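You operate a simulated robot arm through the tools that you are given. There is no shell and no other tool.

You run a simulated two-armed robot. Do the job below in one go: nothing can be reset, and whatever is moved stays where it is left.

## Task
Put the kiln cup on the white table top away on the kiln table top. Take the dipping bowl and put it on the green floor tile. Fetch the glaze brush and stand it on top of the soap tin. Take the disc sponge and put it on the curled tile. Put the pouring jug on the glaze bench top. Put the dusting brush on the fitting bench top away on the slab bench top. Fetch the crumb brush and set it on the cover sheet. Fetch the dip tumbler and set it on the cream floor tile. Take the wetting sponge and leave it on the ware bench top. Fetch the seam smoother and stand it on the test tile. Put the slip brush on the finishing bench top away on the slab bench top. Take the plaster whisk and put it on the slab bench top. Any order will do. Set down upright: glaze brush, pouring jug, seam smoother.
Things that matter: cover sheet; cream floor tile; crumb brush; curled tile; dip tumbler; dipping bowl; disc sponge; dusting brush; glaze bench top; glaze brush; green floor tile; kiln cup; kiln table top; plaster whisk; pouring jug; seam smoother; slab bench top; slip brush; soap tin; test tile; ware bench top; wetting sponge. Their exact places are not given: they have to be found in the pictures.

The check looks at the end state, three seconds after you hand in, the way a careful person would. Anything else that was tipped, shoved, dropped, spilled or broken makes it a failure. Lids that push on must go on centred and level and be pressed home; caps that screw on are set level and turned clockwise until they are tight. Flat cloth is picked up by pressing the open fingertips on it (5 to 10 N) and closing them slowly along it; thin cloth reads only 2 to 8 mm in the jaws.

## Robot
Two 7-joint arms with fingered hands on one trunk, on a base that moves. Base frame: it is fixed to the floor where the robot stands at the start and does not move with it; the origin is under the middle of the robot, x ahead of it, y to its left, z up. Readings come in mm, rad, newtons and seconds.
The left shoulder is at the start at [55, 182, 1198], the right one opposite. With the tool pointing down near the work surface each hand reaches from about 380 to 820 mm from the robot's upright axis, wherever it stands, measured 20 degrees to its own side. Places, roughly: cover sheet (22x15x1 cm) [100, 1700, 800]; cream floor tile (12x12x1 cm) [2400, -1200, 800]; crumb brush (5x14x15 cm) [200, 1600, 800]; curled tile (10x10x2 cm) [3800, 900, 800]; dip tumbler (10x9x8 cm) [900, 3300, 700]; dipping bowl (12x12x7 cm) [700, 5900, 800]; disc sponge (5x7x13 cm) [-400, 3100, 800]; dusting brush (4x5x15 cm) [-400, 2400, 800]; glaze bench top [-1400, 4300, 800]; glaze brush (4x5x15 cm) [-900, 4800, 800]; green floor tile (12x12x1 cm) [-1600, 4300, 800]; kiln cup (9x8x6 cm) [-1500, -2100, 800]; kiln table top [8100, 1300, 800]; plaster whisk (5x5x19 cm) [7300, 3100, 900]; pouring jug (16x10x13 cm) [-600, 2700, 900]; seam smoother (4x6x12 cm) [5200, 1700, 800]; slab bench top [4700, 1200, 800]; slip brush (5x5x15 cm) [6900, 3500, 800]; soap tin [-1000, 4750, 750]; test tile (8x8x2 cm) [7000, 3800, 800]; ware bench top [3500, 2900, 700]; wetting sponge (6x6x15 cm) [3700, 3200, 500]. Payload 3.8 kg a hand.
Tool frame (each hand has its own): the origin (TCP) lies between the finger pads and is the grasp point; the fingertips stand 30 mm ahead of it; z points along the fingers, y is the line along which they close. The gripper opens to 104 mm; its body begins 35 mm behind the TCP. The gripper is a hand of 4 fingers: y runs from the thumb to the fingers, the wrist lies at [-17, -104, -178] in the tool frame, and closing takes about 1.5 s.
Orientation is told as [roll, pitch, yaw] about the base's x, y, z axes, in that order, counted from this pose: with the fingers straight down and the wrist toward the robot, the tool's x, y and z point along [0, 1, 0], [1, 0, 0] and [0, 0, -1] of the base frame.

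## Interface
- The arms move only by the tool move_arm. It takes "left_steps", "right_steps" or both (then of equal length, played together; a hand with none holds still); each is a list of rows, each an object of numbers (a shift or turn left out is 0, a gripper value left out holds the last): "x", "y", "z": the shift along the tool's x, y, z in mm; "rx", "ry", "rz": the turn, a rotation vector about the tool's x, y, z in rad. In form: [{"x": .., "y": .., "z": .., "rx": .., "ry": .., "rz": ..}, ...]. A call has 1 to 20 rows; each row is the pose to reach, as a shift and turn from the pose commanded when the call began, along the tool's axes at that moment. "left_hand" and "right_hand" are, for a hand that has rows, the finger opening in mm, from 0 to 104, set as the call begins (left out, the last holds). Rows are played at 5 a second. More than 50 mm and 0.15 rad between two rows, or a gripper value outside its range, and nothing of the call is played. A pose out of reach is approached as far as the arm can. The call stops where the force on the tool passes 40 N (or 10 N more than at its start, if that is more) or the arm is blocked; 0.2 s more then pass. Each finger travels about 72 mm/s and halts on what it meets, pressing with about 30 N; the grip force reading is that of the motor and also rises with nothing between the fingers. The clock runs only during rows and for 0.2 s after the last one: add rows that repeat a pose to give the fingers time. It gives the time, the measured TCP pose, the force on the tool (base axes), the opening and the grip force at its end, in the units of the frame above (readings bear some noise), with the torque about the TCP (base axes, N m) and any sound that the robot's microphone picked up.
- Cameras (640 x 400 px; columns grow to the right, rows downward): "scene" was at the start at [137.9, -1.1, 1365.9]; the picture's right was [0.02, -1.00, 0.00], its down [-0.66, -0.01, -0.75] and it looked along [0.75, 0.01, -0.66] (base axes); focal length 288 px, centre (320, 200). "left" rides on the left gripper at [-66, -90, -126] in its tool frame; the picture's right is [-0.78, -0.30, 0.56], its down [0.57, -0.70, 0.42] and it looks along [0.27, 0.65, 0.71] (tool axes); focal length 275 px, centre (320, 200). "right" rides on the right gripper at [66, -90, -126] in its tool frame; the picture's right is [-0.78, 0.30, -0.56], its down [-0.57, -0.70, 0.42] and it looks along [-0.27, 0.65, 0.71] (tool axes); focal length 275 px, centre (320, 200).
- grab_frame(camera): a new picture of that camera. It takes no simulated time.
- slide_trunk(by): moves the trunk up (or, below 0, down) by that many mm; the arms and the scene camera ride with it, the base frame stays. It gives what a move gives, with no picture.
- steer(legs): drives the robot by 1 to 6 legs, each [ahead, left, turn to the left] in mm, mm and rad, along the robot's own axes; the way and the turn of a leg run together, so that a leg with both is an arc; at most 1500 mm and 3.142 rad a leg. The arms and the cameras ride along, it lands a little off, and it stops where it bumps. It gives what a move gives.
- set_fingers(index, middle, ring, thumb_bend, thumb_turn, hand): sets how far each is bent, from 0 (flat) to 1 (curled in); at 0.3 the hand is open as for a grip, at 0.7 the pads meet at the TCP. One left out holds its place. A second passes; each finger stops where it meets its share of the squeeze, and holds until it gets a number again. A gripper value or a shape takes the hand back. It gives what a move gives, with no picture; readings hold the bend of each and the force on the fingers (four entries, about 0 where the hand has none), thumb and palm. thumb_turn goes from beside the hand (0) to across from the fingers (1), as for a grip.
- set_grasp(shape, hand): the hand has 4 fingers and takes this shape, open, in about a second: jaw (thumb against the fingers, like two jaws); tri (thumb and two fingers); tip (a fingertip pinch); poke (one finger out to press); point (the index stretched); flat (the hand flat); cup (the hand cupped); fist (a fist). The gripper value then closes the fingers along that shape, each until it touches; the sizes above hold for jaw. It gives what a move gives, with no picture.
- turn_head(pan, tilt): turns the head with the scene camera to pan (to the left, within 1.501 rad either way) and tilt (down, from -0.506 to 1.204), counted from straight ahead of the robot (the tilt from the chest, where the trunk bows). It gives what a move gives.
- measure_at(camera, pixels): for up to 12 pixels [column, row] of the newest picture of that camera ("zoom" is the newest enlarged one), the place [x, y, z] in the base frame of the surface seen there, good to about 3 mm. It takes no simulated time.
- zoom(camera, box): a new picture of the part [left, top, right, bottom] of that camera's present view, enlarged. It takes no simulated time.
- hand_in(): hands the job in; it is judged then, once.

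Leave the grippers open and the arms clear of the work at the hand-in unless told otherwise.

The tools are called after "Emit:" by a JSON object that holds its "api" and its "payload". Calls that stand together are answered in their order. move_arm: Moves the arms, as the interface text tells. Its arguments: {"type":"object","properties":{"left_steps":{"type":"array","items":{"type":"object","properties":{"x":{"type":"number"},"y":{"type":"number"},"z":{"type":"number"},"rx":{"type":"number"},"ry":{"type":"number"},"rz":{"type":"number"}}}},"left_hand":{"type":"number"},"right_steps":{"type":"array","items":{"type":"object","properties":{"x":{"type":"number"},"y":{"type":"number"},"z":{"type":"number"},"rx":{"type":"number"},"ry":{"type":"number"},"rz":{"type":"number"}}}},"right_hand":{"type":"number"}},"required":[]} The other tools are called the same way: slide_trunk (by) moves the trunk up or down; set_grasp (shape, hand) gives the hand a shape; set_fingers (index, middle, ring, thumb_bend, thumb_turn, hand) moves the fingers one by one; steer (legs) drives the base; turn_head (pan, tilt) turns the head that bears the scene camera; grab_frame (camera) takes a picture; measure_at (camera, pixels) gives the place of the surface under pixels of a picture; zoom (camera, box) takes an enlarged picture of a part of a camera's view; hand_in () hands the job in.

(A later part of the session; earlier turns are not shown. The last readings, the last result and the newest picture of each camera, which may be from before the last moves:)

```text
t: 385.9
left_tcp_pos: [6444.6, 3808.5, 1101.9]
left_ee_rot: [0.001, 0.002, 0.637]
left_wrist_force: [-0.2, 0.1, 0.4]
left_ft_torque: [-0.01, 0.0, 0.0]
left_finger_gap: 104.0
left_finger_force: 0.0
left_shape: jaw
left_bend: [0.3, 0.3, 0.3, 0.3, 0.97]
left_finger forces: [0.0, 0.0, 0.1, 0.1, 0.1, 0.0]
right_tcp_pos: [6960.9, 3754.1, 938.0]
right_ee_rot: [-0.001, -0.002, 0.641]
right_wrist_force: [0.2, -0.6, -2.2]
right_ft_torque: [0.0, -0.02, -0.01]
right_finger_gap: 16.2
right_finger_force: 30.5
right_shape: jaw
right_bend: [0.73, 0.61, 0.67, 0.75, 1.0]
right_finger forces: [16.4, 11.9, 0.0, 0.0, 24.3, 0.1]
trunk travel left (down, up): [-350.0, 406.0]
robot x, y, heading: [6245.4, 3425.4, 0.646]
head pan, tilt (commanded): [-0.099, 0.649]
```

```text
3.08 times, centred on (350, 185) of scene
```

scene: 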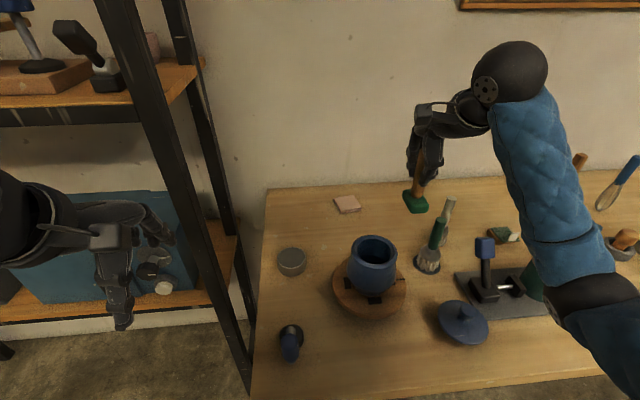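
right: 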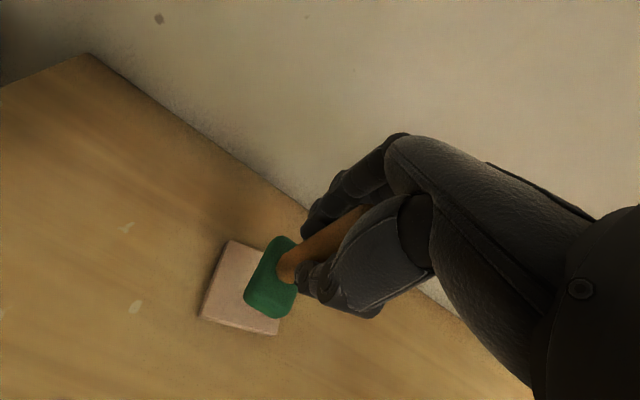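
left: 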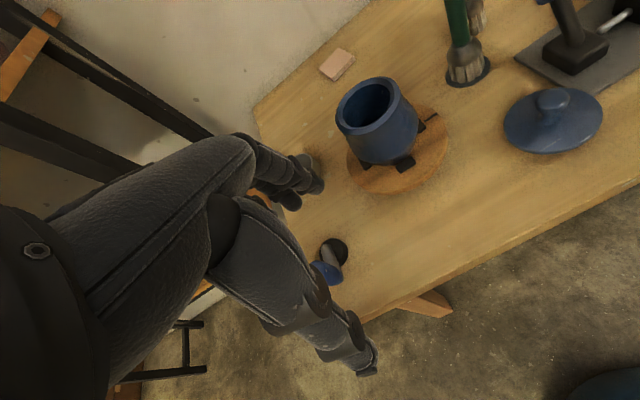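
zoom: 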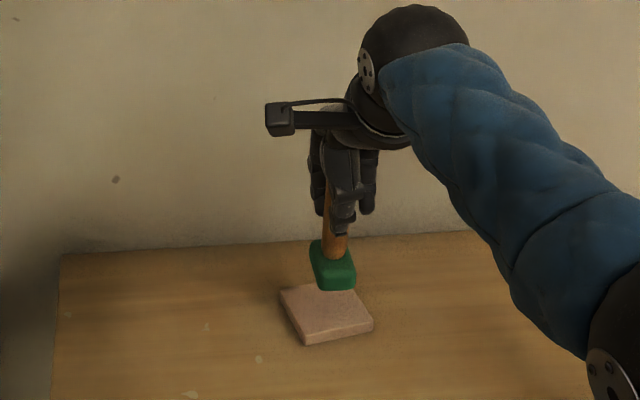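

The tile centre in the wrist view (272,251) coincides with the TCP's projected point (271,247). Lowering to contact.

Emit:
{"api": "move_arm", "payload": {"right_steps": [{"z": 15}, {"z": 27}, {"z": 33}, {"z": 35}, {"z": 36}, {"z": 36}]}}

Emit:
{"api": "move_arm", "payload": {"right_steps": [{"z": 1}, {"z": 2}, {"z": 2}]}}

```text
t: 387.3
left_tcp_pos: [6444.0, 3808.0, 1102.0]
left_ee_rot: [0.0, 0.002, 0.637]
left_wrist_force: [-0.5, 0.5, 0.6]
left_ft_torque: [-0.02, 0.04, -0.01]
left_finger_gap: 103.7
left_finger_force: 0.1
left_shape: jaw
left_bend: [0.3, 0.3, 0.3, 0.3, 0.97]
left_finger forces: [0.0, 0.1, 0.0, 0.1, 0.1, 0.0]
right_tcp_pos: [6958.4, 3750.0, 904.5]
right_ee_rot: [0.0, 0.001, 0.641]
right_wrist_force: [0.1, -0.5, -1.8]
right_ft_torque: [0.01, 0.0, 0.02]
right_finger_gap: 16.2
right_finger_force: 30.8
right_shape: jaw
right_bend: [0.73, 0.61, 0.67, 0.75, 1.0]
right_finger forces: [16.5, 12.1, 0.1, 0.0, 24.3, 0.0]
right hand out of reach, approached as far as the arm can: row 3, 4, 5, 6
trunk travel left (down, up): [-350.0, 406.0]
robot x, y, heading: [6245.9, 3425.9, 0.643]
head pan, tilt (commanded): [-0.099, 0.649]
```

```text
t: 388.1
left_tcp_pos: [6444.2, 3807.4, 1100.7]
left_ee_rot: [0.001, 0.003, 0.639]
left_wrist_force: [-0.3, 0.4, 1.0]
left_ft_torque: [-0.02, 0.0, -0.01]
left_finger_gap: 104.0
left_finger_force: 0.1
left_shape: jaw
left_bend: [0.3, 0.3, 0.3, 0.3, 0.97]
left_finger forces: [0.1, 0.0, 0.1, 0.1, 0.0, 0.1]
right_tcp_pos: [6958.1, 3750.4, 902.1]
right_ee_rot: [-0.001, 0.0, 0.642]
right_wrist_force: [-1.4, -0.3, 3.2]
right_ft_torque: [0.04, -0.02, 0.01]
right_finger_gap: 16.2
right_finger_force: 30.0
right_shape: jaw
right_bend: [0.73, 0.61, 0.67, 0.75, 1.0]
right_finger forces: [16.5, 12.3, 0.1, 0.0, 25.8, 0.1]
trunk travel left (down, up): [-350.0, 406.0]
robot x, y, heading: [6241.4, 3425.3, 0.641]
head pan, tilt (commanded): [-0.099, 0.649]
```

Contact, but reach limited me ~6 mm short of centre. Checking how it sits.

Emit:
{"api": "zoom", "payload": {"camera": "right", "box": [180, 200, 360, 340]}}

Emit:
{"api": "zoom", "payload": {"camera": "scene", "box": [300, 150, 400, 240]}}

```text
2.86 times, centred on (270, 270) of right
```

zoom: 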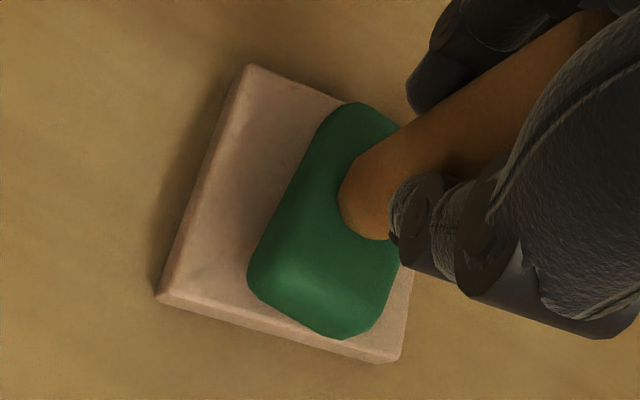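

```text
4.44 times, centred on (350, 195) of scene
```

zoom: 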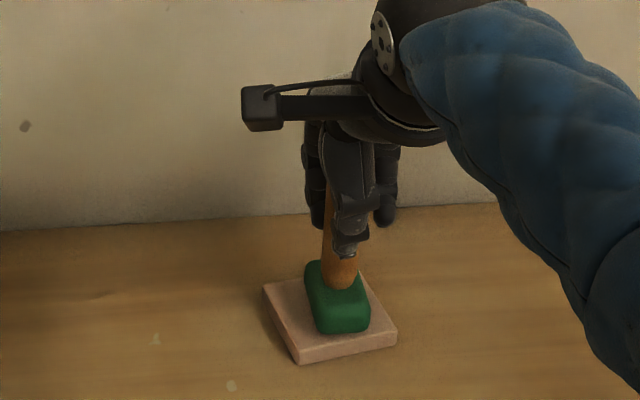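

The base sits fully on the tile with margin on all visible sides. Releasing with a limited opening (wall close behind), then rising.

Emit:
{"api": "move_arm", "payload": {"right_steps": [{}, {}, {}, {}, {}, {}], "right_hand": 55}}

Emit:
{"api": "move_arm", "payload": {"right_steps": [{"z": -25}, {"z": -60}, {"z": -100}, {"z": -145}, {"z": -190}]}}

Emit:
{"api": "grab_frame", "payload": {"camera": "right"}}

Emit:
{"api": "zoom", "payload": {"camera": "scene", "box": [280, 120, 440, 250]}}

```text
t: 389.5
left_tcp_pos: [6443.8, 3807.6, 1100.6]
left_ee_rot: [-0.001, 0.002, 0.639]
left_wrist_force: [-1.2, 0.4, 0.4]
left_ft_torque: [0.03, 0.04, 0.01]
left_finger_gap: 104.1
left_finger_force: 0.0
left_shape: jaw
left_bend: [0.3, 0.3, 0.3, 0.3, 0.97]
left_finger forces: [0.0, 0.0, 0.0, 0.0, 0.0, 0.0]
right_tcp_pos: [6957.2, 3750.8, 901.6]
right_ee_rot: [-0.001, 0.002, 0.642]
right_wrist_force: [-0.3, -0.7, -0.2]
right_ft_torque: [-0.02, -0.01, 0.01]
right_finger_gap: 54.8
right_finger_force: 0.1
right_shape: jaw
right_bend: [0.74, 0.43, 0.4, 0.67, 1.0]
right_finger forces: [0.0, 0.0, 0.0, 0.1, 0.1, 0.0]
trunk travel left (down, up): [-350.0, 406.0]
robot x, y, heading: [6243.7, 3425.2, 0.641]
head pan, tilt (commanded): [-0.099, 0.649]
```

```text
t: 390.7
left_tcp_pos: [6444.1, 3807.7, 1101.4]
left_ee_rot: [-0.001, 0.003, 0.64]
left_wrist_force: [0.5, 0.5, -0.4]
left_ft_torque: [0.01, -0.02, 0.01]
left_finger_gap: 103.8
left_finger_force: 0.1
left_shape: jaw
left_bend: [0.3, 0.3, 0.3, 0.3, 0.97]
left_finger forces: [0.0, 0.0, 0.1, 0.0, 0.1, 0.0]
right_tcp_pos: [6959.1, 3750.5, 1092.7]
right_ee_rot: [-0.002, 0.001, 0.641]
right_wrist_force: [0.1, 0.0, 0.6]
right_ft_torque: [0.03, 0.01, -0.01]
right_finger_gap: 55.0
right_finger_force: 0.0
right_shape: jaw
right_bend: [0.74, 0.43, 0.4, 0.67, 1.0]
right_finger forces: [0.1, 0.2, 0.0, 0.0, 0.1, 0.0]
trunk travel left (down, up): [-350.0, 406.0]
robot x, y, heading: [6243.8, 3428.4, 0.644]
head pan, tilt (commanded): [-0.099, 0.649]
```

```text
taken
```

right: 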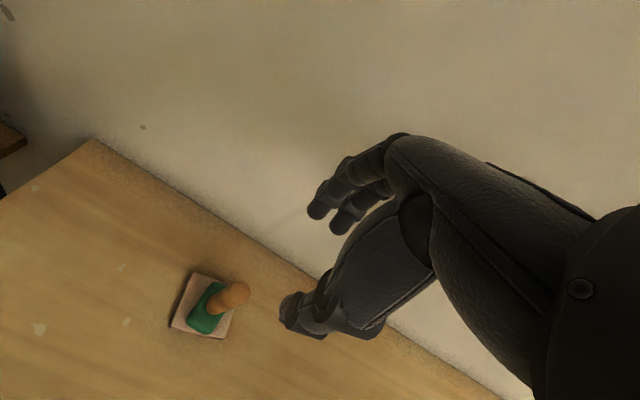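

```text
3.08 times, centred on (360, 185) of scene
```

zoom: 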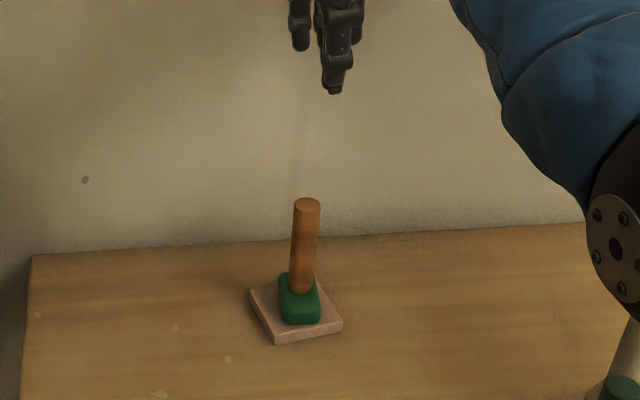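

Seam smoother stands upright on the test tile. Now retracting the right hand and moving right along the bench for the slip brush and whisk.

Emit:
{"api": "move_arm", "payload": {"right_steps": [{"y": -45, "z": -10}, {"y": -90, "z": -20}, {"y": -135, "z": -30}, {"y": -175, "z": -40}], "right_hand": 104}}

Emit:
{"api": "steer", "payload": {"legs": [[-90, 0, 0], [0, -610, 0]]}}

Emit:
{"api": "turn_head", "payload": {"pan": 0.0, "tilt": 0.6}}

Emit:
{"api": "grab_frame", "payload": {"camera": "scene"}}

Emit:
{"api": "grab_frame", "payload": {"camera": "left"}}

Emit:
{"api": "grab_frame", "payload": {"camera": "right"}}

```text
t: 391.7
left_tcp_pos: [6445.3, 3806.5, 1102.2]
left_ee_rot: [0.002, 0.0, 0.638]
left_wrist_force: [0.3, -0.2, -0.1]
left_ft_torque: [0.04, 0.04, 0.04]
left_finger_gap: 103.8
left_finger_force: 0.0
left_shape: jaw
left_bend: [0.3, 0.3, 0.3, 0.3, 0.97]
left_finger forces: [0.0, 0.0, 0.0, 0.0, 0.1, 0.0]
right_tcp_pos: [6816.8, 3643.4, 1131.6]
right_ee_rot: [-0.001, 0.0, 0.642]
right_wrist_force: [1.4, 0.0, -0.1]
right_ft_torque: [0.06, -0.02, 0.0]
right_finger_gap: 103.9
right_finger_force: 0.1
right_shape: jaw
right_bend: [0.3, 0.3, 0.3, 0.3, 0.97]
right_finger forces: [0.0, 0.0, 0.0, 0.1, 0.0, 0.0]
trunk travel left (down, up): [-350.0, 406.0]
robot x, y, heading: [6241.1, 3426.0, 0.643]
head pan, tilt (commanded): [-0.099, 0.649]
```

```text
t: 395.9
left_tcp_pos: [6739.0, 3263.6, 1101.1]
left_ee_rot: [-0.001, 0.002, 0.64]
left_wrist_force: [0.9, -1.2, -1.1]
left_ft_torque: [0.01, 0.04, 0.0]
left_finger_gap: 103.9
left_finger_force: 0.0
left_shape: jaw
left_bend: [0.3, 0.3, 0.3, 0.3, 0.97]
left_finger forces: [0.0, 0.0, 0.0, 0.0, 0.0, 0.1]
right_tcp_pos: [7110.5, 3102.8, 1131.1]
right_ee_rot: [-0.001, 0.002, 0.643]
right_wrist_force: [0.2, 0.1, -0.3]
right_ft_torque: [0.0, 0.03, 0.0]
right_finger_gap: 103.9
right_finger_force: 0.1
right_shape: jaw
right_bend: [0.3, 0.3, 0.3, 0.3, 0.97]
right_finger forces: [0.0, 0.0, 0.2, 0.1, 0.0, 0.0]
trunk travel left (down, up): [-350.0, 406.0]
robot x, y, heading: [6538.1, 2878.5, 0.64]
head pan, tilt (commanded): [-0.099, 0.649]
```

```text
t: 396.5
left_tcp_pos: [6739.2, 3263.9, 1101.2]
left_ee_rot: [0.001, 0.003, 0.64]
left_wrist_force: [0.3, -0.4, -0.2]
left_ft_torque: [-0.01, -0.03, 0.02]
left_finger_gap: 103.7
left_finger_force: 0.1
left_shape: jaw
left_bend: [0.3, 0.3, 0.3, 0.3, 0.97]
left_finger forces: [0.0, 0.1, 0.1, 0.1, 0.0, 0.0]
right_tcp_pos: [7110.9, 3102.9, 1132.5]
right_ee_rot: [-0.001, 0.001, 0.645]
right_wrist_force: [0.6, 1.3, -0.1]
right_ft_torque: [0.04, 0.04, 0.04]
right_finger_gap: 103.8
right_finger_force: 0.1
right_shape: jaw
right_bend: [0.3, 0.3, 0.3, 0.3, 0.97]
right_finger forces: [0.0, 0.0, 0.1, 0.1, 0.0, 0.0]
trunk travel left (down, up): [-350.0, 406.0]
robot x, y, heading: [6534.0, 2880.8, 0.64]
head pan, tilt (commanded): [0.0, 0.6]
```

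```text
taken
```

scene: 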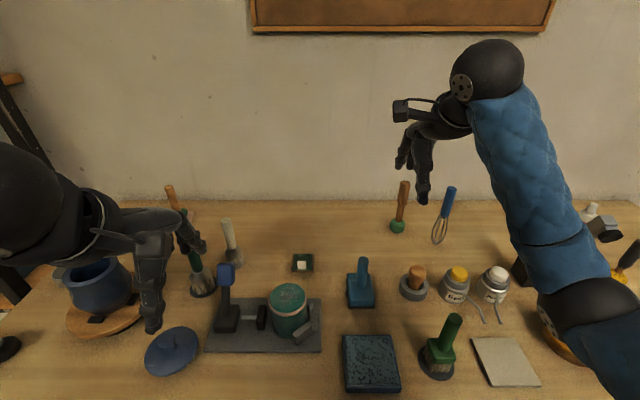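

```text
taken
```

left: 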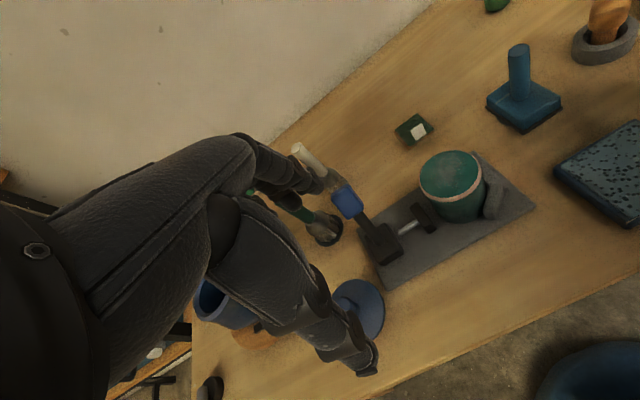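

```text
taken
```

right: 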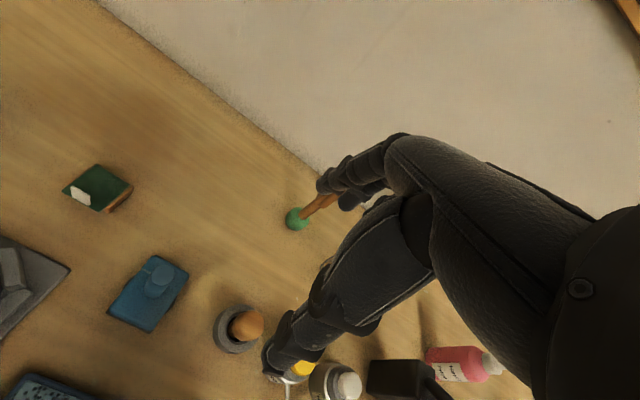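

The whisk (blue handle, wire loops) is at (443,215). Zooming on it and on the pale brush.

Emit:
{"api": "zoom", "payload": {"camera": "scene", "box": [380, 170, 480, 260]}}

Emit:
{"api": "measure_at", "payload": {"camera": "zoom", "pixels": [[333, 80], [325, 110], [310, 150], [285, 220], [268, 270], [262, 312], [290, 310], [130, 60], [110, 240]]}}

Emit:
{"api": "zoom", "payload": {"camera": "scene", "box": [180, 180, 280, 270]}}

Emit:
{"api": "measure_at", "payload": {"camera": "zoom", "pixels": [[207, 170], [210, 180], [230, 250], [250, 330], [220, 330], [270, 320]]}}

```text
4.44 times, centred on (430, 215) of scene
```

zoom: 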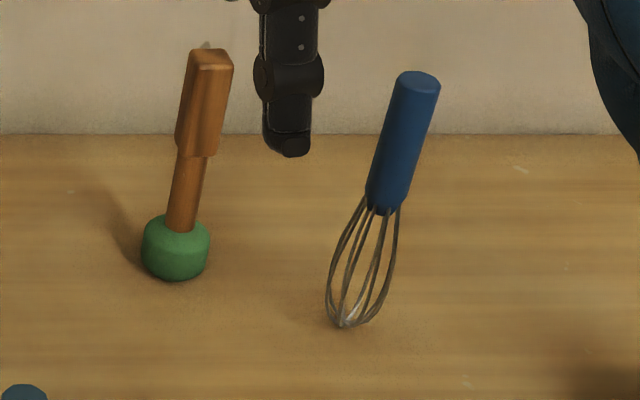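

```text
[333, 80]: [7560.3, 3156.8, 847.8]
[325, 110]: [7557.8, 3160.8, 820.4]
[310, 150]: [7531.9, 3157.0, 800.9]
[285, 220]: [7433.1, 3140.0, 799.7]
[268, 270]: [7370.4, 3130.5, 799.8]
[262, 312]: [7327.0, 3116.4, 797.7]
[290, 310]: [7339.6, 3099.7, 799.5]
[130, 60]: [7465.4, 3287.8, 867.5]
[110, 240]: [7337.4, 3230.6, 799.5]
```

```text
4.44 times, centred on (230, 225) of scene
```

zoom: 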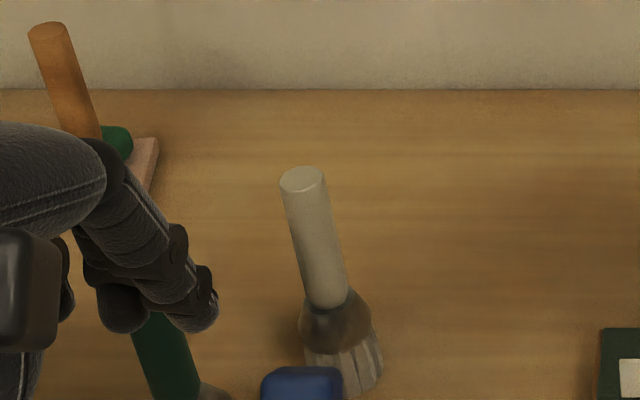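

```text
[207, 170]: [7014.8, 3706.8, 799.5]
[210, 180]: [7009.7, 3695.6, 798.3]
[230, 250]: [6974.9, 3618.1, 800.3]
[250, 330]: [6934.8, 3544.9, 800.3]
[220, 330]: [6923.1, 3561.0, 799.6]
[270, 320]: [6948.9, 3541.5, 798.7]
```

Emit:
{"api": "measure_at", "payload": {"camera": "zoom", "pixels": [[305, 178], [303, 172], [320, 240], [335, 310], [345, 370], [310, 365], [378, 365]]}}

Emit:
{"api": "zoom", "payload": {"camera": "scene", "box": [380, 170, 480, 260]}}

Emit:
{"api": "measure_at", "payload": {"camera": "zoom", "pixels": [[418, 82], [415, 95], [402, 140], [388, 195], [345, 322], [330, 290], [395, 270], [365, 240]]}}

```text
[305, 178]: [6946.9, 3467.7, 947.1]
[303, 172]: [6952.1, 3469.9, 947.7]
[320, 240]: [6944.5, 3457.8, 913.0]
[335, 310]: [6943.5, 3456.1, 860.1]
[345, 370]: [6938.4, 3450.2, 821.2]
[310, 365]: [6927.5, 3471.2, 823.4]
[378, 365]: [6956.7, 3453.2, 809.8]
```

```text
4.44 times, centred on (430, 215) of scene
```

zoom: 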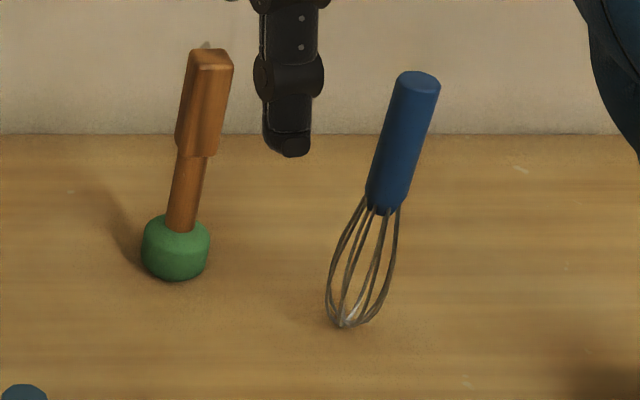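

```text
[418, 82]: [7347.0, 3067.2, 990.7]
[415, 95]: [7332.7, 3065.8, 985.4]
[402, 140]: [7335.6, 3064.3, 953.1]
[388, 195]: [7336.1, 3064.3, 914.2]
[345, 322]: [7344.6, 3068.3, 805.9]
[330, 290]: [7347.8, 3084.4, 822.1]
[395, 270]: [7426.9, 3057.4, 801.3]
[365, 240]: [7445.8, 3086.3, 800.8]
```

Whisk: handle centre ≈(7343,3069), top 990. Pale slip brush: handle centre ≈(6949,3471), top 947. Taking the slip brush with the left hand first.

Emit:
{"api": "move_arm", "payload": {"left_steps": [{"x": 6, "y": 45}, {"x": 12, "y": 90}, {"x": 18, "y": 135}, {"x": 25, "y": 180}, {"x": 31, "y": 225}, {"x": 37, "y": 270}, {"x": 41, "y": 292}, {"x": 41, "y": 292, "z": 45}, {"x": 41, "y": 292, "z": 90}]}}

Emit:
{"api": "grab_frame", "payload": {"camera": "left"}}

Emit:
{"api": "zoom", "payload": {"camera": "left", "box": [280, 200, 440, 330]}}

```text
t: 398.5
left_tcp_pos: [6947.7, 3473.1, 1011.0]
left_ee_rot: [0.0, -0.001, 0.641]
left_wrist_force: [0.0, 0.0, 0.2]
left_ft_torque: [0.0, 0.03, -0.01]
left_finger_gap: 103.9
left_finger_force: 0.1
left_shape: jaw
left_bend: [0.3, 0.3, 0.3, 0.3, 0.97]
left_finger forces: [0.0, 0.1, 0.1, 0.1, 0.0, 0.0]
right_tcp_pos: [7111.4, 3103.1, 1131.3]
right_ee_rot: [-0.001, 0.001, 0.643]
right_wrist_force: [-0.2, 0.1, 0.4]
right_ft_torque: [-0.01, 0.04, 0.04]
right_finger_gap: 103.8
right_finger_force: 0.0
right_shape: jaw
right_bend: [0.3, 0.3, 0.3, 0.3, 0.97]
right_finger forces: [0.0, 0.0, 0.1, 0.1, 0.1, 0.0]
trunk travel left (down, up): [-350.0, 406.0]
robot x, y, heading: [6535.1, 2883.9, 0.645]
head pan, tilt (commanded): [0.0, 0.6]
```

```text
taken
```

left: 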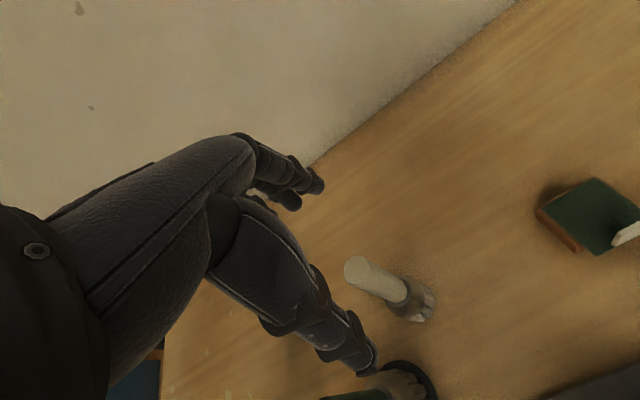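

```text
3.08 times, centred on (360, 265) of left
```

zoom: 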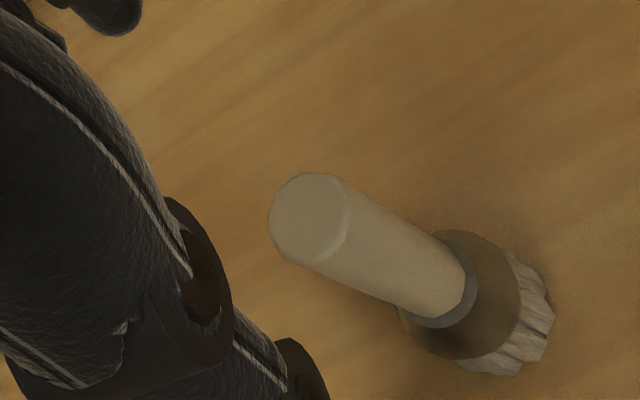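

Perfectly centred over the pale handle; the green brush is ~57 mm to the side of my thumb. Descending 98 mm, closing, lifting.

Emit:
{"api": "move_arm", "payload": {"left_steps": [{"z": 30}, {"z": 60}, {"z": 85}, {"z": 98}]}}

Emit:
{"api": "move_arm", "payload": {"left_steps": [{}, {}, {}, {}, {}, {}, {}, {}, {}], "left_hand": 0}}

Emit:
{"api": "move_arm", "payload": {"left_steps": [{"z": -30}, {"z": -70}, {"z": -115}, {"z": -160}, {"z": -195}]}}

Emit:
{"api": "grab_frame", "payload": {"camera": "left"}}

Emit:
{"api": "grab_frame", "payload": {"camera": "scene"}}

```text
t: 399.5
left_tcp_pos: [6947.4, 3471.0, 911.6]
left_ee_rot: [0.0, 0.002, 0.64]
left_wrist_force: [-0.6, 0.6, 0.2]
left_ft_torque: [-0.03, 0.0, 0.01]
left_finger_gap: 103.8
left_finger_force: 0.1
left_shape: jaw
left_bend: [0.3, 0.3, 0.3, 0.3, 0.97]
left_finger forces: [0.0, 0.1, 0.1, 0.1, 0.1, 0.0]
right_tcp_pos: [7109.8, 3103.6, 1131.6]
right_ee_rot: [0.001, 0.003, 0.643]
right_wrist_force: [1.3, -0.4, -0.8]
right_ft_torque: [-0.01, 0.01, -0.02]
right_finger_gap: 104.0
right_finger_force: 0.1
right_shape: jaw
right_bend: [0.3, 0.3, 0.3, 0.3, 0.97]
right_finger forces: [0.0, 0.0, 0.1, 0.1, 0.0, 0.0]
trunk travel left (down, up): [-350.0, 406.0]
robot x, y, heading: [6534.9, 2884.6, 0.644]
head pan, tilt (commanded): [0.0, 0.6]
```

```text
t: 401.5
left_tcp_pos: [6947.7, 3471.3, 912.4]
left_ee_rot: [0.0, 0.001, 0.64]
left_wrist_force: [0.0, -0.4, 0.7]
left_ft_torque: [0.04, -0.02, 0.02]
left_finger_gap: 15.7
left_finger_force: 30.2
left_shape: jaw
left_bend: [0.73, 0.62, 0.68, 0.75, 1.0]
left_finger forces: [16.6, 9.5, 0.0, 0.0, 25.5, 0.1]
right_tcp_pos: [7110.0, 3102.9, 1132.1]
right_ee_rot: [-0.001, 0.003, 0.645]
right_wrist_force: [0.4, -0.7, -0.2]
right_ft_torque: [-0.01, 0.01, 0.0]
right_finger_gap: 103.9
right_finger_force: 0.0
right_shape: jaw
right_bend: [0.3, 0.3, 0.3, 0.3, 0.97]
right_finger forces: [0.0, 0.0, 0.1, 0.0, 0.0, 0.0]
trunk travel left (down, up): [-350.0, 406.0]
robot x, y, heading: [6536.1, 2881.3, 0.644]
head pan, tilt (commanded): [0.0, 0.6]
```

```text
t: 402.7
left_tcp_pos: [6946.1, 3472.4, 1110.2]
left_ee_rot: [0.001, 0.003, 0.642]
left_wrist_force: [-0.4, 0.2, -1.6]
left_ft_torque: [0.0, 0.0, -0.01]
left_finger_gap: 15.7
left_finger_force: 30.2
left_shape: jaw
left_bend: [0.73, 0.62, 0.68, 0.75, 1.0]
left_finger forces: [16.7, 9.9, 0.0, 0.0, 25.7, 0.0]
right_tcp_pos: [7109.8, 3103.3, 1131.6]
right_ee_rot: [0.0, 0.0, 0.644]
right_wrist_force: [0.6, 0.3, -0.5]
right_ft_torque: [0.05, 0.01, 0.02]
right_finger_gap: 104.1
right_finger_force: 0.0
right_shape: jaw
right_bend: [0.3, 0.3, 0.3, 0.3, 0.97]
right_finger forces: [0.0, 0.0, 0.0, 0.0, 0.0, 0.1]
trunk travel left (down, up): [-350.0, 406.0]
robot x, y, heading: [6536.9, 2885.4, 0.647]
head pan, tilt (commanded): [0.0, 0.6]
```

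```text
taken
```

left: 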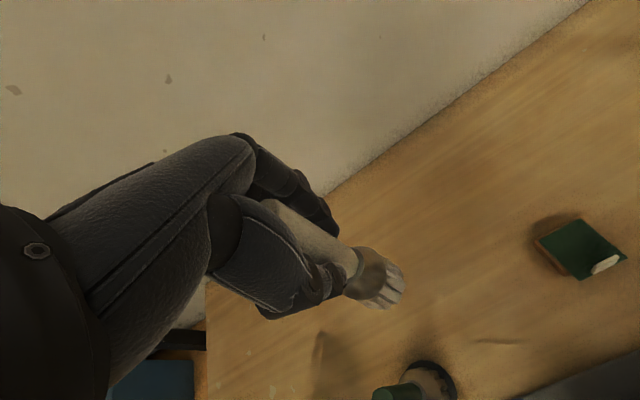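

```text
taken
```

scene: 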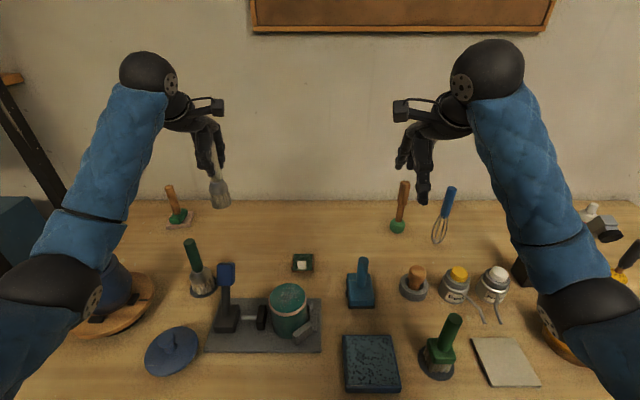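

Slip brush is held. Moving the right hand over the whisk handle.

Emit:
{"api": "move_arm", "payload": {"right_steps": [{"x": -30, "y": 30}, {"x": -60, "y": 60}, {"x": -90, "y": 90}, {"x": -120, "y": 120}, {"x": -148, "y": 147}, {"x": -170, "y": 168}, {"x": -170, "y": 168, "z": 45}, {"x": -170, "y": 168, "z": 75}]}}

Emit:
{"api": "grab_frame", "payload": {"camera": "right"}}

Emit:
{"api": "zoom", "payload": {"camera": "right", "box": [200, 200, 360, 330]}}

```text
t: 404.5
left_tcp_pos: [6948.2, 3472.7, 1107.7]
left_ee_rot: [0.001, 0.002, 0.641]
left_wrist_force: [0.9, -0.4, -0.9]
left_ft_torque: [0.0, -0.01, 0.02]
left_finger_gap: 15.7
left_finger_force: 29.8
left_shape: jaw
left_bend: [0.73, 0.62, 0.68, 0.75, 1.0]
left_finger forces: [16.8, 10.0, 0.0, 0.0, 25.6, 0.0]
right_tcp_pos: [7347.4, 3067.5, 1055.7]
right_ee_rot: [0.0, 0.0, 0.645]
right_wrist_force: [0.2, 0.0, -0.3]
right_ft_torque: [0.02, 0.0, 0.0]
right_finger_gap: 104.0
right_finger_force: 0.0
right_shape: jaw
right_bend: [0.3, 0.3, 0.3, 0.3, 0.97]
right_finger forces: [0.0, 0.0, 0.0, 0.0, 0.0, 0.1]
trunk travel left (down, up): [-350.0, 406.0]
robot x, y, heading: [6540.9, 2879.4, 0.646]
head pan, tilt (commanded): [0.0, 0.6]
```

```text
taken
```

right: 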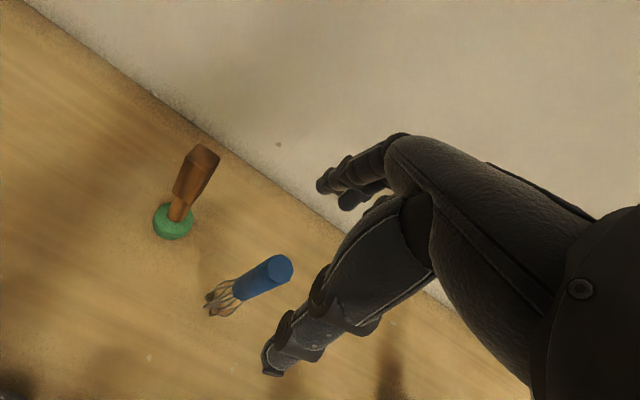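

```text
3.08 times, centred on (280, 265) of right
```

zoom: 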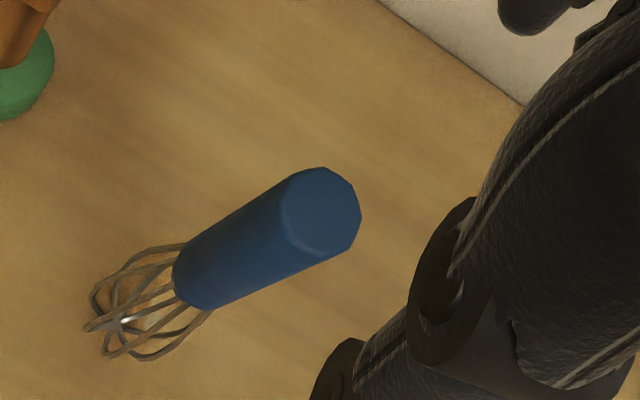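

Whisk is vertical and centred under the hand. Descending 100 mm, closing, lifting.

Emit:
{"api": "move_arm", "payload": {"right_steps": [{"z": 35}, {"z": 70}, {"z": 100}]}}

Emit:
{"api": "move_arm", "payload": {"right_steps": [{}, {}, {}, {}, {}, {}, {}, {}, {}], "right_hand": 0}}

Emit:
{"api": "move_arm", "payload": {"right_steps": [{"z": -30}, {"z": -70}, {"z": -115}, {"z": -160}, {"z": -205}]}}

Emit:
{"api": "grab_frame", "payload": {"camera": "right"}}

```text
t: 405.3
left_tcp_pos: [6949.2, 3470.6, 1107.2]
left_ee_rot: [0.001, 0.001, 0.639]
left_wrist_force: [0.3, -0.9, -1.6]
left_ft_torque: [-0.02, 0.01, -0.02]
left_finger_gap: 15.8
left_finger_force: 30.0
left_shape: jaw
left_bend: [0.73, 0.62, 0.68, 0.75, 1.0]
left_finger forces: [16.8, 9.9, 0.0, 0.1, 25.5, 0.0]
right_tcp_pos: [7347.3, 3069.1, 956.7]
right_ee_rot: [0.0, 0.003, 0.645]
right_wrist_force: [-0.6, 0.1, -0.4]
right_ft_torque: [-0.04, 0.01, 0.02]
right_finger_gap: 103.9
right_finger_force: 0.1
right_shape: jaw
right_bend: [0.3, 0.3, 0.3, 0.3, 0.97]
right_finger forces: [0.0, 0.0, 0.0, 0.0, 0.0, 0.0]
trunk travel left (down, up): [-350.0, 406.0]
robot x, y, heading: [6538.3, 2882.7, 0.641]
head pan, tilt (commanded): [0.0, 0.6]
```

```text
t: 407.3
left_tcp_pos: [6949.1, 3471.1, 1106.9]
left_ee_rot: [0.0, 0.003, 0.641]
left_wrist_force: [-0.1, -0.1, -1.1]
left_ft_torque: [-0.02, 0.0, 0.0]
left_finger_gap: 15.8
left_finger_force: 30.1
left_shape: jaw
left_bend: [0.73, 0.62, 0.68, 0.75, 1.0]
left_finger forces: [16.8, 9.9, 0.0, 0.0, 25.6, 0.0]
right_tcp_pos: [7347.8, 3067.8, 956.2]
right_ee_rot: [-0.002, 0.0, 0.645]
right_wrist_force: [0.6, -0.3, 0.5]
right_ft_torque: [0.05, 0.01, 0.02]
right_finger_gap: 15.4
right_finger_force: 30.2
right_shape: jaw
right_bend: [0.73, 0.64, 0.69, 0.75, 1.0]
right_finger forces: [17.4, 8.5, 0.1, 0.0, 25.6, 0.0]
trunk travel left (down, up): [-350.0, 406.0]
robot x, y, heading: [6538.9, 2882.5, 0.642]
head pan, tilt (commanded): [0.0, 0.6]
```

```text
t: 408.5
left_tcp_pos: [6948.3, 3471.6, 1109.0]
left_ee_rot: [0.001, 0.002, 0.641]
left_wrist_force: [-0.4, -0.1, -0.7]
left_ft_torque: [-0.01, -0.01, -0.04]
left_finger_gap: 15.9
left_finger_force: 30.2
left_shape: jaw
left_bend: [0.73, 0.62, 0.68, 0.75, 1.0]
left_finger forces: [16.8, 10.0, 0.0, 0.1, 25.7, 0.1]
right_tcp_pos: [7342.6, 3066.1, 1160.5]
right_ee_rot: [-0.001, 0.002, 0.645]
right_wrist_force: [0.0, -0.7, 0.0]
right_ft_torque: [-0.02, -0.01, 0.01]
right_finger_gap: 15.5
right_finger_force: 29.7
right_shape: jaw
right_bend: [0.73, 0.64, 0.69, 0.75, 1.0]
right_finger forces: [17.7, 8.8, 0.0, 0.0, 25.5, 0.0]
right hand out of reach, approached as far as the arm can: row 5
trunk travel left (down, up): [-350.0, 406.0]
robot x, y, heading: [6533.7, 2879.1, 0.639]
head pan, tilt (commanded): [0.0, 0.6]
```

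```text
taken
```

right: 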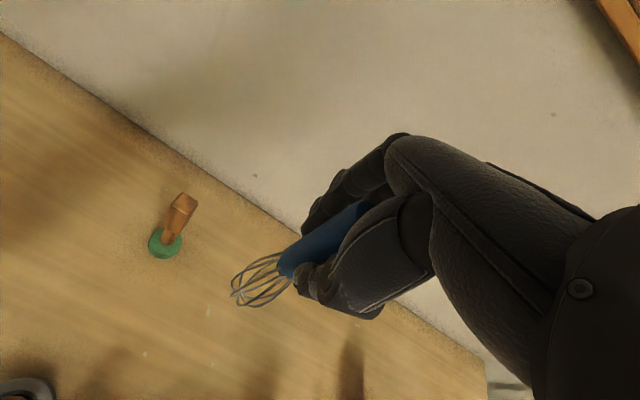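

Both tools are held. Drawing the hands in, then driving back to the slab bench's far end.

Emit:
{"api": "move_arm", "payload": {"left_steps": [{"y": -40}, {"y": -80}, {"y": -120}, {"y": -140}], "right_steps": [{"x": 20, "y": -40}, {"x": 40, "y": -80}, {"x": 60, "y": -120}, {"x": 80, "y": -160}]}}

Emit:
{"api": "steer", "payload": {"legs": [[-300, 0, 0], [0, 0, -1.567], [-706, -775, 0], [80, -413, 0]]}}

Emit:
{"api": "turn_head", "payload": {"pan": 0.1, "tilt": 0.65}}

Emit:
{"api": "grab_frame", "payload": {"camera": "scene"}}

```text
t: 409.5
left_tcp_pos: [6836.2, 3387.0, 1108.5]
left_ee_rot: [0.0, 0.002, 0.64]
left_wrist_force: [0.9, -0.1, -1.1]
left_ft_torque: [0.02, 0.03, 0.0]
left_finger_gap: 15.7
left_finger_force: 30.0
left_shape: jaw
left_bend: [0.73, 0.62, 0.68, 0.75, 1.0]
left_finger forces: [17.0, 10.1, 0.0, 0.0, 25.4, 0.0]
right_tcp_pos: [7164.5, 3032.1, 1160.4]
right_ee_rot: [-0.001, 0.002, 0.645]
right_wrist_force: [0.1, -0.5, -0.5]
right_ft_torque: [0.01, -0.02, -0.01]
right_finger_gap: 15.6
right_finger_force: 29.7
right_shape: jaw
right_bend: [0.73, 0.64, 0.69, 0.75, 1.0]
right_finger forces: [18.0, 9.6, 0.0, 0.1, 25.3, 0.0]
trunk travel left (down, up): [-350.0, 406.0]
robot x, y, heading: [6535.7, 2880.2, 0.642]
head pan, tilt (commanded): [0.0, 0.6]
```

```text
t: 422.6
left_tcp_pos: [5476.4, 2180.3, 1108.1]
left_ee_rot: [0.0, 0.002, -0.932]
left_wrist_force: [0.1, -0.1, -0.7]
left_ft_torque: [0.04, 0.01, -0.04]
left_finger_gap: 15.8
left_finger_force: 30.2
left_shape: jaw
left_bend: [0.73, 0.62, 0.68, 0.75, 1.0]
left_finger forces: [17.1, 10.5, 0.0, 0.0, 25.1, 0.0]
right_tcp_pos: [5121.2, 1849.9, 1161.0]
right_ee_rot: [-0.001, 0.002, -0.93]
right_wrist_force: [-1.2, 0.0, -0.2]
right_ft_torque: [-0.01, 0.0, -0.02]
right_finger_gap: 15.3
right_finger_force: 29.3
right_shape: jaw
right_bend: [0.73, 0.64, 0.69, 0.75, 1.0]
right_finger forces: [18.0, 10.0, 0.0, 0.0, 25.0, 0.0]
trunk travel left (down, up): [-350.0, 406.0]
robot x, y, heading: [4974.7, 2480.8, -0.93]
head pan, tilt (commanded): [0.0, 0.6]
```

```text
t: 423.3
left_tcp_pos: [5477.5, 2181.4, 1108.3]
left_ee_rot: [0.0, 0.002, -0.932]
left_wrist_force: [-0.4, -0.3, -0.4]
left_ft_torque: [-0.01, 0.02, 0.01]
left_finger_gap: 15.8
left_finger_force: 30.1
left_shape: jaw
left_bend: [0.73, 0.62, 0.68, 0.75, 1.0]
left_finger forces: [17.1, 10.6, 0.1, 0.1, 25.2, 0.0]
right_tcp_pos: [5122.4, 1850.3, 1161.1]
right_ee_rot: [0.001, 0.002, -0.93]
right_wrist_force: [-0.1, 0.2, -0.9]
right_ft_torque: [0.02, 0.03, 0.0]
right_finger_gap: 15.2
right_finger_force: 30.3
right_shape: jaw
right_bend: [0.73, 0.64, 0.69, 0.75, 1.0]
right_finger forces: [18.0, 10.0, 0.0, 0.0, 25.0, 0.0]
trunk travel left (down, up): [-350.0, 406.0]
robot x, y, heading: [4970.6, 2483.6, -0.931]
head pan, tilt (commanded): [0.099, 0.649]
```

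```text
taken
```

scene: 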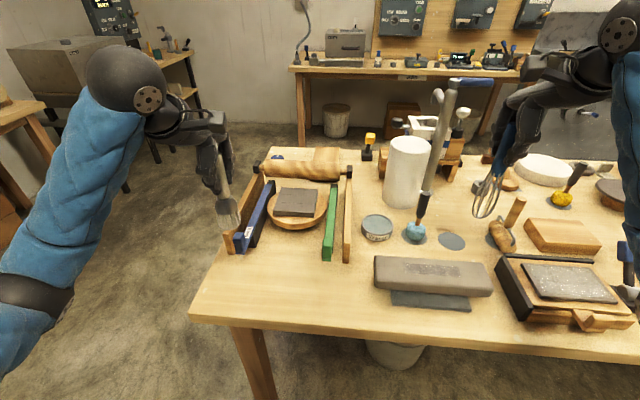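

The front-left area of the bench is free. Measuring candidate spots.

Emit:
{"api": "measure_at", "payload": {"camera": "scene", "pixels": [[250, 285], [280, 285], [310, 285], [340, 285], [330, 258], [345, 262], [240, 255], [200, 318], [290, 325], [370, 290], [378, 265], [300, 270]]}}

```text
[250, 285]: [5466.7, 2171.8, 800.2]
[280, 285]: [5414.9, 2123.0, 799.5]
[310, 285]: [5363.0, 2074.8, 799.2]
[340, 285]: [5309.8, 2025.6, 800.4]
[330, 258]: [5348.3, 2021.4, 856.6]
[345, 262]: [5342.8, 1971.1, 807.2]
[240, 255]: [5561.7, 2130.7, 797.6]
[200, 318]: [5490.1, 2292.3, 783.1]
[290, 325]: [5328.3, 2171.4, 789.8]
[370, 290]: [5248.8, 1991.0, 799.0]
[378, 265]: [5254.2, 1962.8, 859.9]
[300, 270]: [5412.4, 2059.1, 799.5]
```

Placing the slip brush at (5478,2160) with the left hand (≈97 mm from the edge).

Emit:
{"api": "move_arm", "payload": {"left_steps": [{"x": -12, "y": 17}, {"x": -12, "y": 17, "z": 45}, {"x": -12, "y": 17, "z": 90}, {"x": -12, "y": 17, "z": 135}, {"x": -12, "y": 17, "z": 175}, {"x": -12, "y": 17, "z": 188}]}}

Emit:
{"api": "grab_frame", "payload": {"camera": "left"}}

Emit:
{"api": "move_arm", "payload": {"left_steps": [{"z": 4}, {"z": 7}, {"z": 8}, {"z": 9}, {"z": 9}]}}

```text
t: 424.7
left_tcp_pos: [5477.4, 2160.4, 919.5]
left_ee_rot: [-0.001, 0.002, -0.933]
left_wrist_force: [0.5, 0.4, -0.9]
left_ft_torque: [0.01, -0.04, 0.0]
left_finger_gap: 15.6
left_finger_force: 29.8
left_shape: jaw
left_bend: [0.73, 0.62, 0.68, 0.75, 1.0]
left_finger forces: [17.3, 10.9, 0.1, 0.1, 25.2, 0.1]
right_tcp_pos: [5121.3, 1850.3, 1160.4]
right_ee_rot: [0.0, 0.003, -0.93]
right_wrist_force: [0.1, -0.5, -1.4]
right_ft_torque: [-0.03, -0.01, 0.05]
right_finger_gap: 15.5
right_finger_force: 30.0
right_shape: jaw
right_bend: [0.73, 0.64, 0.69, 0.75, 1.0]
right_finger forces: [18.0, 10.0, 0.1, 0.0, 25.0, 0.0]
trunk travel left (down, up): [-350.0, 406.0]
robot x, y, heading: [4972.9, 2480.4, -0.935]
head pan, tilt (commanded): [0.099, 0.649]
```

```text
taken
```

left: 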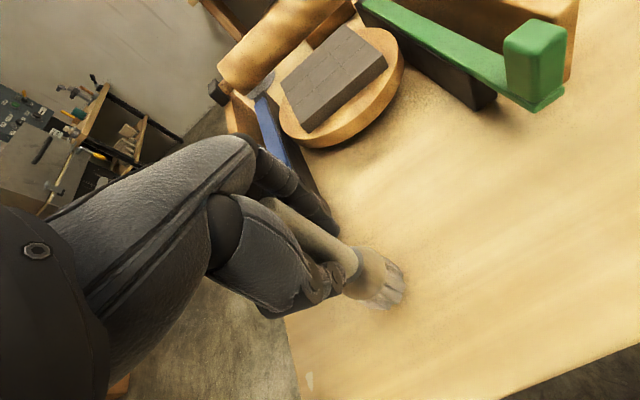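

```text
t: 425.9
left_tcp_pos: [5476.8, 2160.7, 912.9]
left_ee_rot: [-0.001, -0.002, -0.934]
left_wrist_force: [-0.2, 0.9, 5.6]
left_ft_torque: [-0.04, -0.01, -0.03]
left_finger_gap: 15.9
left_finger_force: 30.1
left_shape: jaw
left_bend: [0.73, 0.62, 0.71, 0.75, 1.0]
left_finger forces: [17.6, 11.1, 0.1, 0.0, 26.6, 0.0]
right_tcp_pos: [5121.7, 1850.0, 1161.8]
right_ee_rot: [-0.001, -0.001, -0.931]
right_wrist_force: [0.5, 0.0, -0.5]
right_ft_torque: [0.0, 0.02, 0.0]
right_finger_gap: 15.6
right_finger_force: 29.8
right_shape: jaw
right_bend: [0.73, 0.64, 0.69, 0.75, 1.0]
right_finger forces: [18.1, 10.0, 0.0, 0.0, 24.9, 0.0]
trunk travel left (down, up): [-350.0, 406.0]
robot x, y, heading: [4972.2, 2481.4, -0.933]
head pan, tilt (commanded): [0.099, 0.649]
```

Contact. Opening moderately and rising.

Emit:
{"api": "move_arm", "payload": {"left_steps": [{"z": -1}, {"z": -1}, {"z": -1}, {"z": -1}, {"z": -1}, {"z": -1}, {"z": -1}], "left_hand": 70}}

Emit:
{"api": "move_arm", "payload": {"left_steps": [{"z": -30}, {"z": -70}, {"z": -110}, {"z": -150}, {"z": -190}]}}

Emit:
{"api": "grab_frame", "payload": {"camera": "scene"}}

```text
t: 427.5
left_tcp_pos: [5476.0, 2161.8, 911.8]
left_ee_rot: [0.001, 0.001, -0.934]
left_wrist_force: [-1.3, -0.7, 0.7]
left_ft_torque: [0.01, -0.01, 0.0]
left_finger_gap: 69.6
left_finger_force: 0.1
left_shape: jaw
left_bend: [0.28, 0.38, 0.35, 0.59, 0.99]
left_finger forces: [0.0, 0.0, 0.0, 0.0, 0.0, 0.0]
right_tcp_pos: [5122.2, 1850.9, 1161.7]
right_ee_rot: [-0.001, 0.001, -0.931]
right_wrist_force: [0.8, -0.6, -0.2]
right_ft_torque: [-0.02, -0.01, 0.0]
right_finger_gap: 15.3
right_finger_force: 29.4
right_shape: jaw
right_bend: [0.73, 0.64, 0.69, 0.75, 1.0]
right_finger forces: [18.2, 10.0, 0.1, 0.1, 25.0, 0.1]
trunk travel left (down, up): [-350.0, 406.0]
robot x, y, heading: [4970.4, 2483.2, -0.933]
head pan, tilt (commanded): [0.099, 0.649]
```

```text
t: 428.7
left_tcp_pos: [5477.6, 2161.5, 1102.1]
left_ee_rot: [0.0, 0.003, -0.932]
left_wrist_force: [1.1, -0.9, -0.1]
left_ft_torque: [0.03, -0.02, -0.04]
left_finger_gap: 69.6
left_finger_force: 0.1
left_shape: jaw
left_bend: [0.28, 0.38, 0.35, 0.59, 0.99]
left_finger forces: [0.1, 0.1, 0.0, 0.0, 0.0, 0.0]
right_tcp_pos: [5121.9, 1850.8, 1161.4]
right_ee_rot: [-0.001, -0.002, -0.931]
right_wrist_force: [0.9, 0.3, -1.2]
right_ft_torque: [-0.04, -0.01, 0.02]
right_finger_gap: 15.0
right_finger_force: 30.4
right_shape: jaw
right_bend: [0.73, 0.64, 0.69, 0.75, 1.0]
right_finger forces: [18.0, 9.9, 0.1, 0.0, 25.0, 0.0]
trunk travel left (down, up): [-350.0, 406.0]
robot x, y, heading: [4973.8, 2479.3, -0.927]
head pan, tilt (commanded): [0.099, 0.649]
```

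```text
taken
```

scene: 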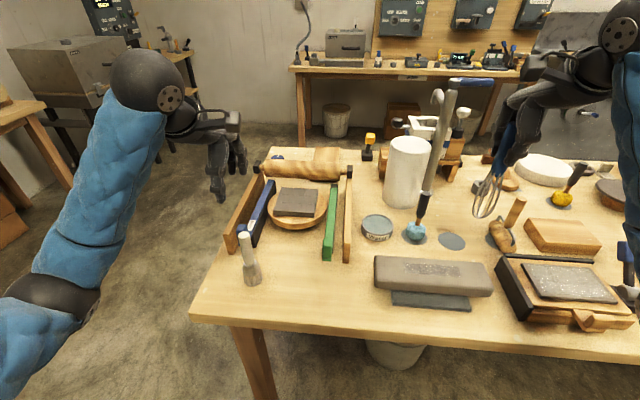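

Slip brush stands on the bench. Shifting left 250 mm so the right hand can set the whisk at about (5390,2085).

Emit:
{"api": "steer", "payload": {"legs": [[0, 250, 0]]}}

Emit:
{"api": "turn_head", "payload": {"pan": -0.2, "tilt": 0.7}}

Emit:
{"api": "grab_frame", "payload": {"camera": "scene"}}

Emit:
{"api": "grab_frame", "payload": {"camera": "right"}}

```text
t: 430.5
left_tcp_pos: [5680.0, 2312.1, 1100.8]
left_ee_rot: [-0.002, 0.003, -0.934]
left_wrist_force: [-1.1, 0.0, 0.0]
left_ft_torque: [0.0, 0.02, 0.03]
left_finger_gap: 69.8
left_finger_force: 0.1
left_shape: jaw
left_bend: [0.28, 0.38, 0.35, 0.59, 0.99]
left_finger forces: [0.0, 0.0, 0.0, 0.0, 0.0, 0.1]
right_tcp_pos: [5324.8, 2001.7, 1161.0]
right_ee_rot: [-0.001, 0.002, -0.928]
right_wrist_force: [0.2, -0.4, -0.6]
right_ft_torque: [0.0, 0.02, -0.01]
right_finger_gap: 15.5
right_finger_force: 30.5
right_shape: jaw
right_bend: [0.73, 0.64, 0.69, 0.75, 1.0]
right_finger forces: [17.9, 10.1, 0.0, 0.1, 25.0, 0.1]
trunk travel left (down, up): [-350.0, 406.0]
robot x, y, heading: [5171.0, 2630.5, -0.934]
head pan, tilt (commanded): [0.099, 0.649]
```

```text
t: 431.3
left_tcp_pos: [5679.6, 2310.9, 1102.0]
left_ee_rot: [0.0, 0.002, -0.935]
left_wrist_force: [-0.5, 0.1, 0.8]
left_ft_torque: [0.01, -0.01, -0.01]
left_finger_gap: 69.5
left_finger_force: 0.1
left_shape: jaw
left_bend: [0.28, 0.38, 0.35, 0.59, 0.99]
left_finger forces: [0.0, 0.0, 0.0, 0.0, 0.0, 0.0]
right_tcp_pos: [5322.7, 2001.4, 1160.3]
right_ee_rot: [0.002, 0.003, -0.929]
right_wrist_force: [-0.5, 0.1, -0.8]
right_ft_torque: [-0.03, 0.0, 0.0]
right_finger_gap: 15.5
right_finger_force: 29.8
right_shape: jaw
right_bend: [0.73, 0.64, 0.69, 0.75, 1.0]
right_finger forces: [18.0, 10.0, 0.0, 0.0, 25.0, 0.1]
trunk travel left (down, up): [-350.0, 406.0]
robot x, y, heading: [5177.0, 2632.1, -0.93]
head pan, tilt (commanded): [-0.201, 0.7]
```

```text
taken
```

scene: 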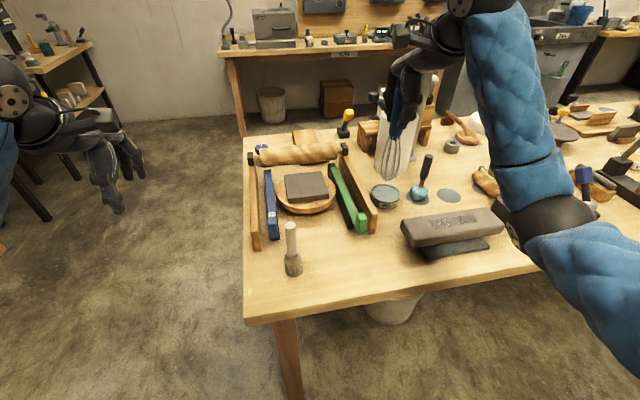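

```text
taken
```

right: 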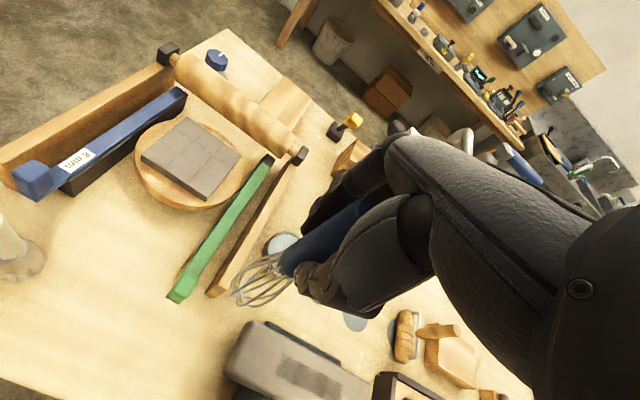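

Emit:
{"api": "measure_at", "payload": {"camera": "scene", "pixels": [[345, 258], [345, 270], [365, 260], [330, 265], [362, 228], [372, 230], [405, 245], [345, 300]]}}

```text
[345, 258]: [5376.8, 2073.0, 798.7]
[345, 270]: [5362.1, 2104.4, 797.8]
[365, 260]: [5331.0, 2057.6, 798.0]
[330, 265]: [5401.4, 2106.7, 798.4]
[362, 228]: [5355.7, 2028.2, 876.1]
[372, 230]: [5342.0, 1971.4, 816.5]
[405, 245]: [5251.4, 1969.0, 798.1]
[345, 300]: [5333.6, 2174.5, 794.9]
```

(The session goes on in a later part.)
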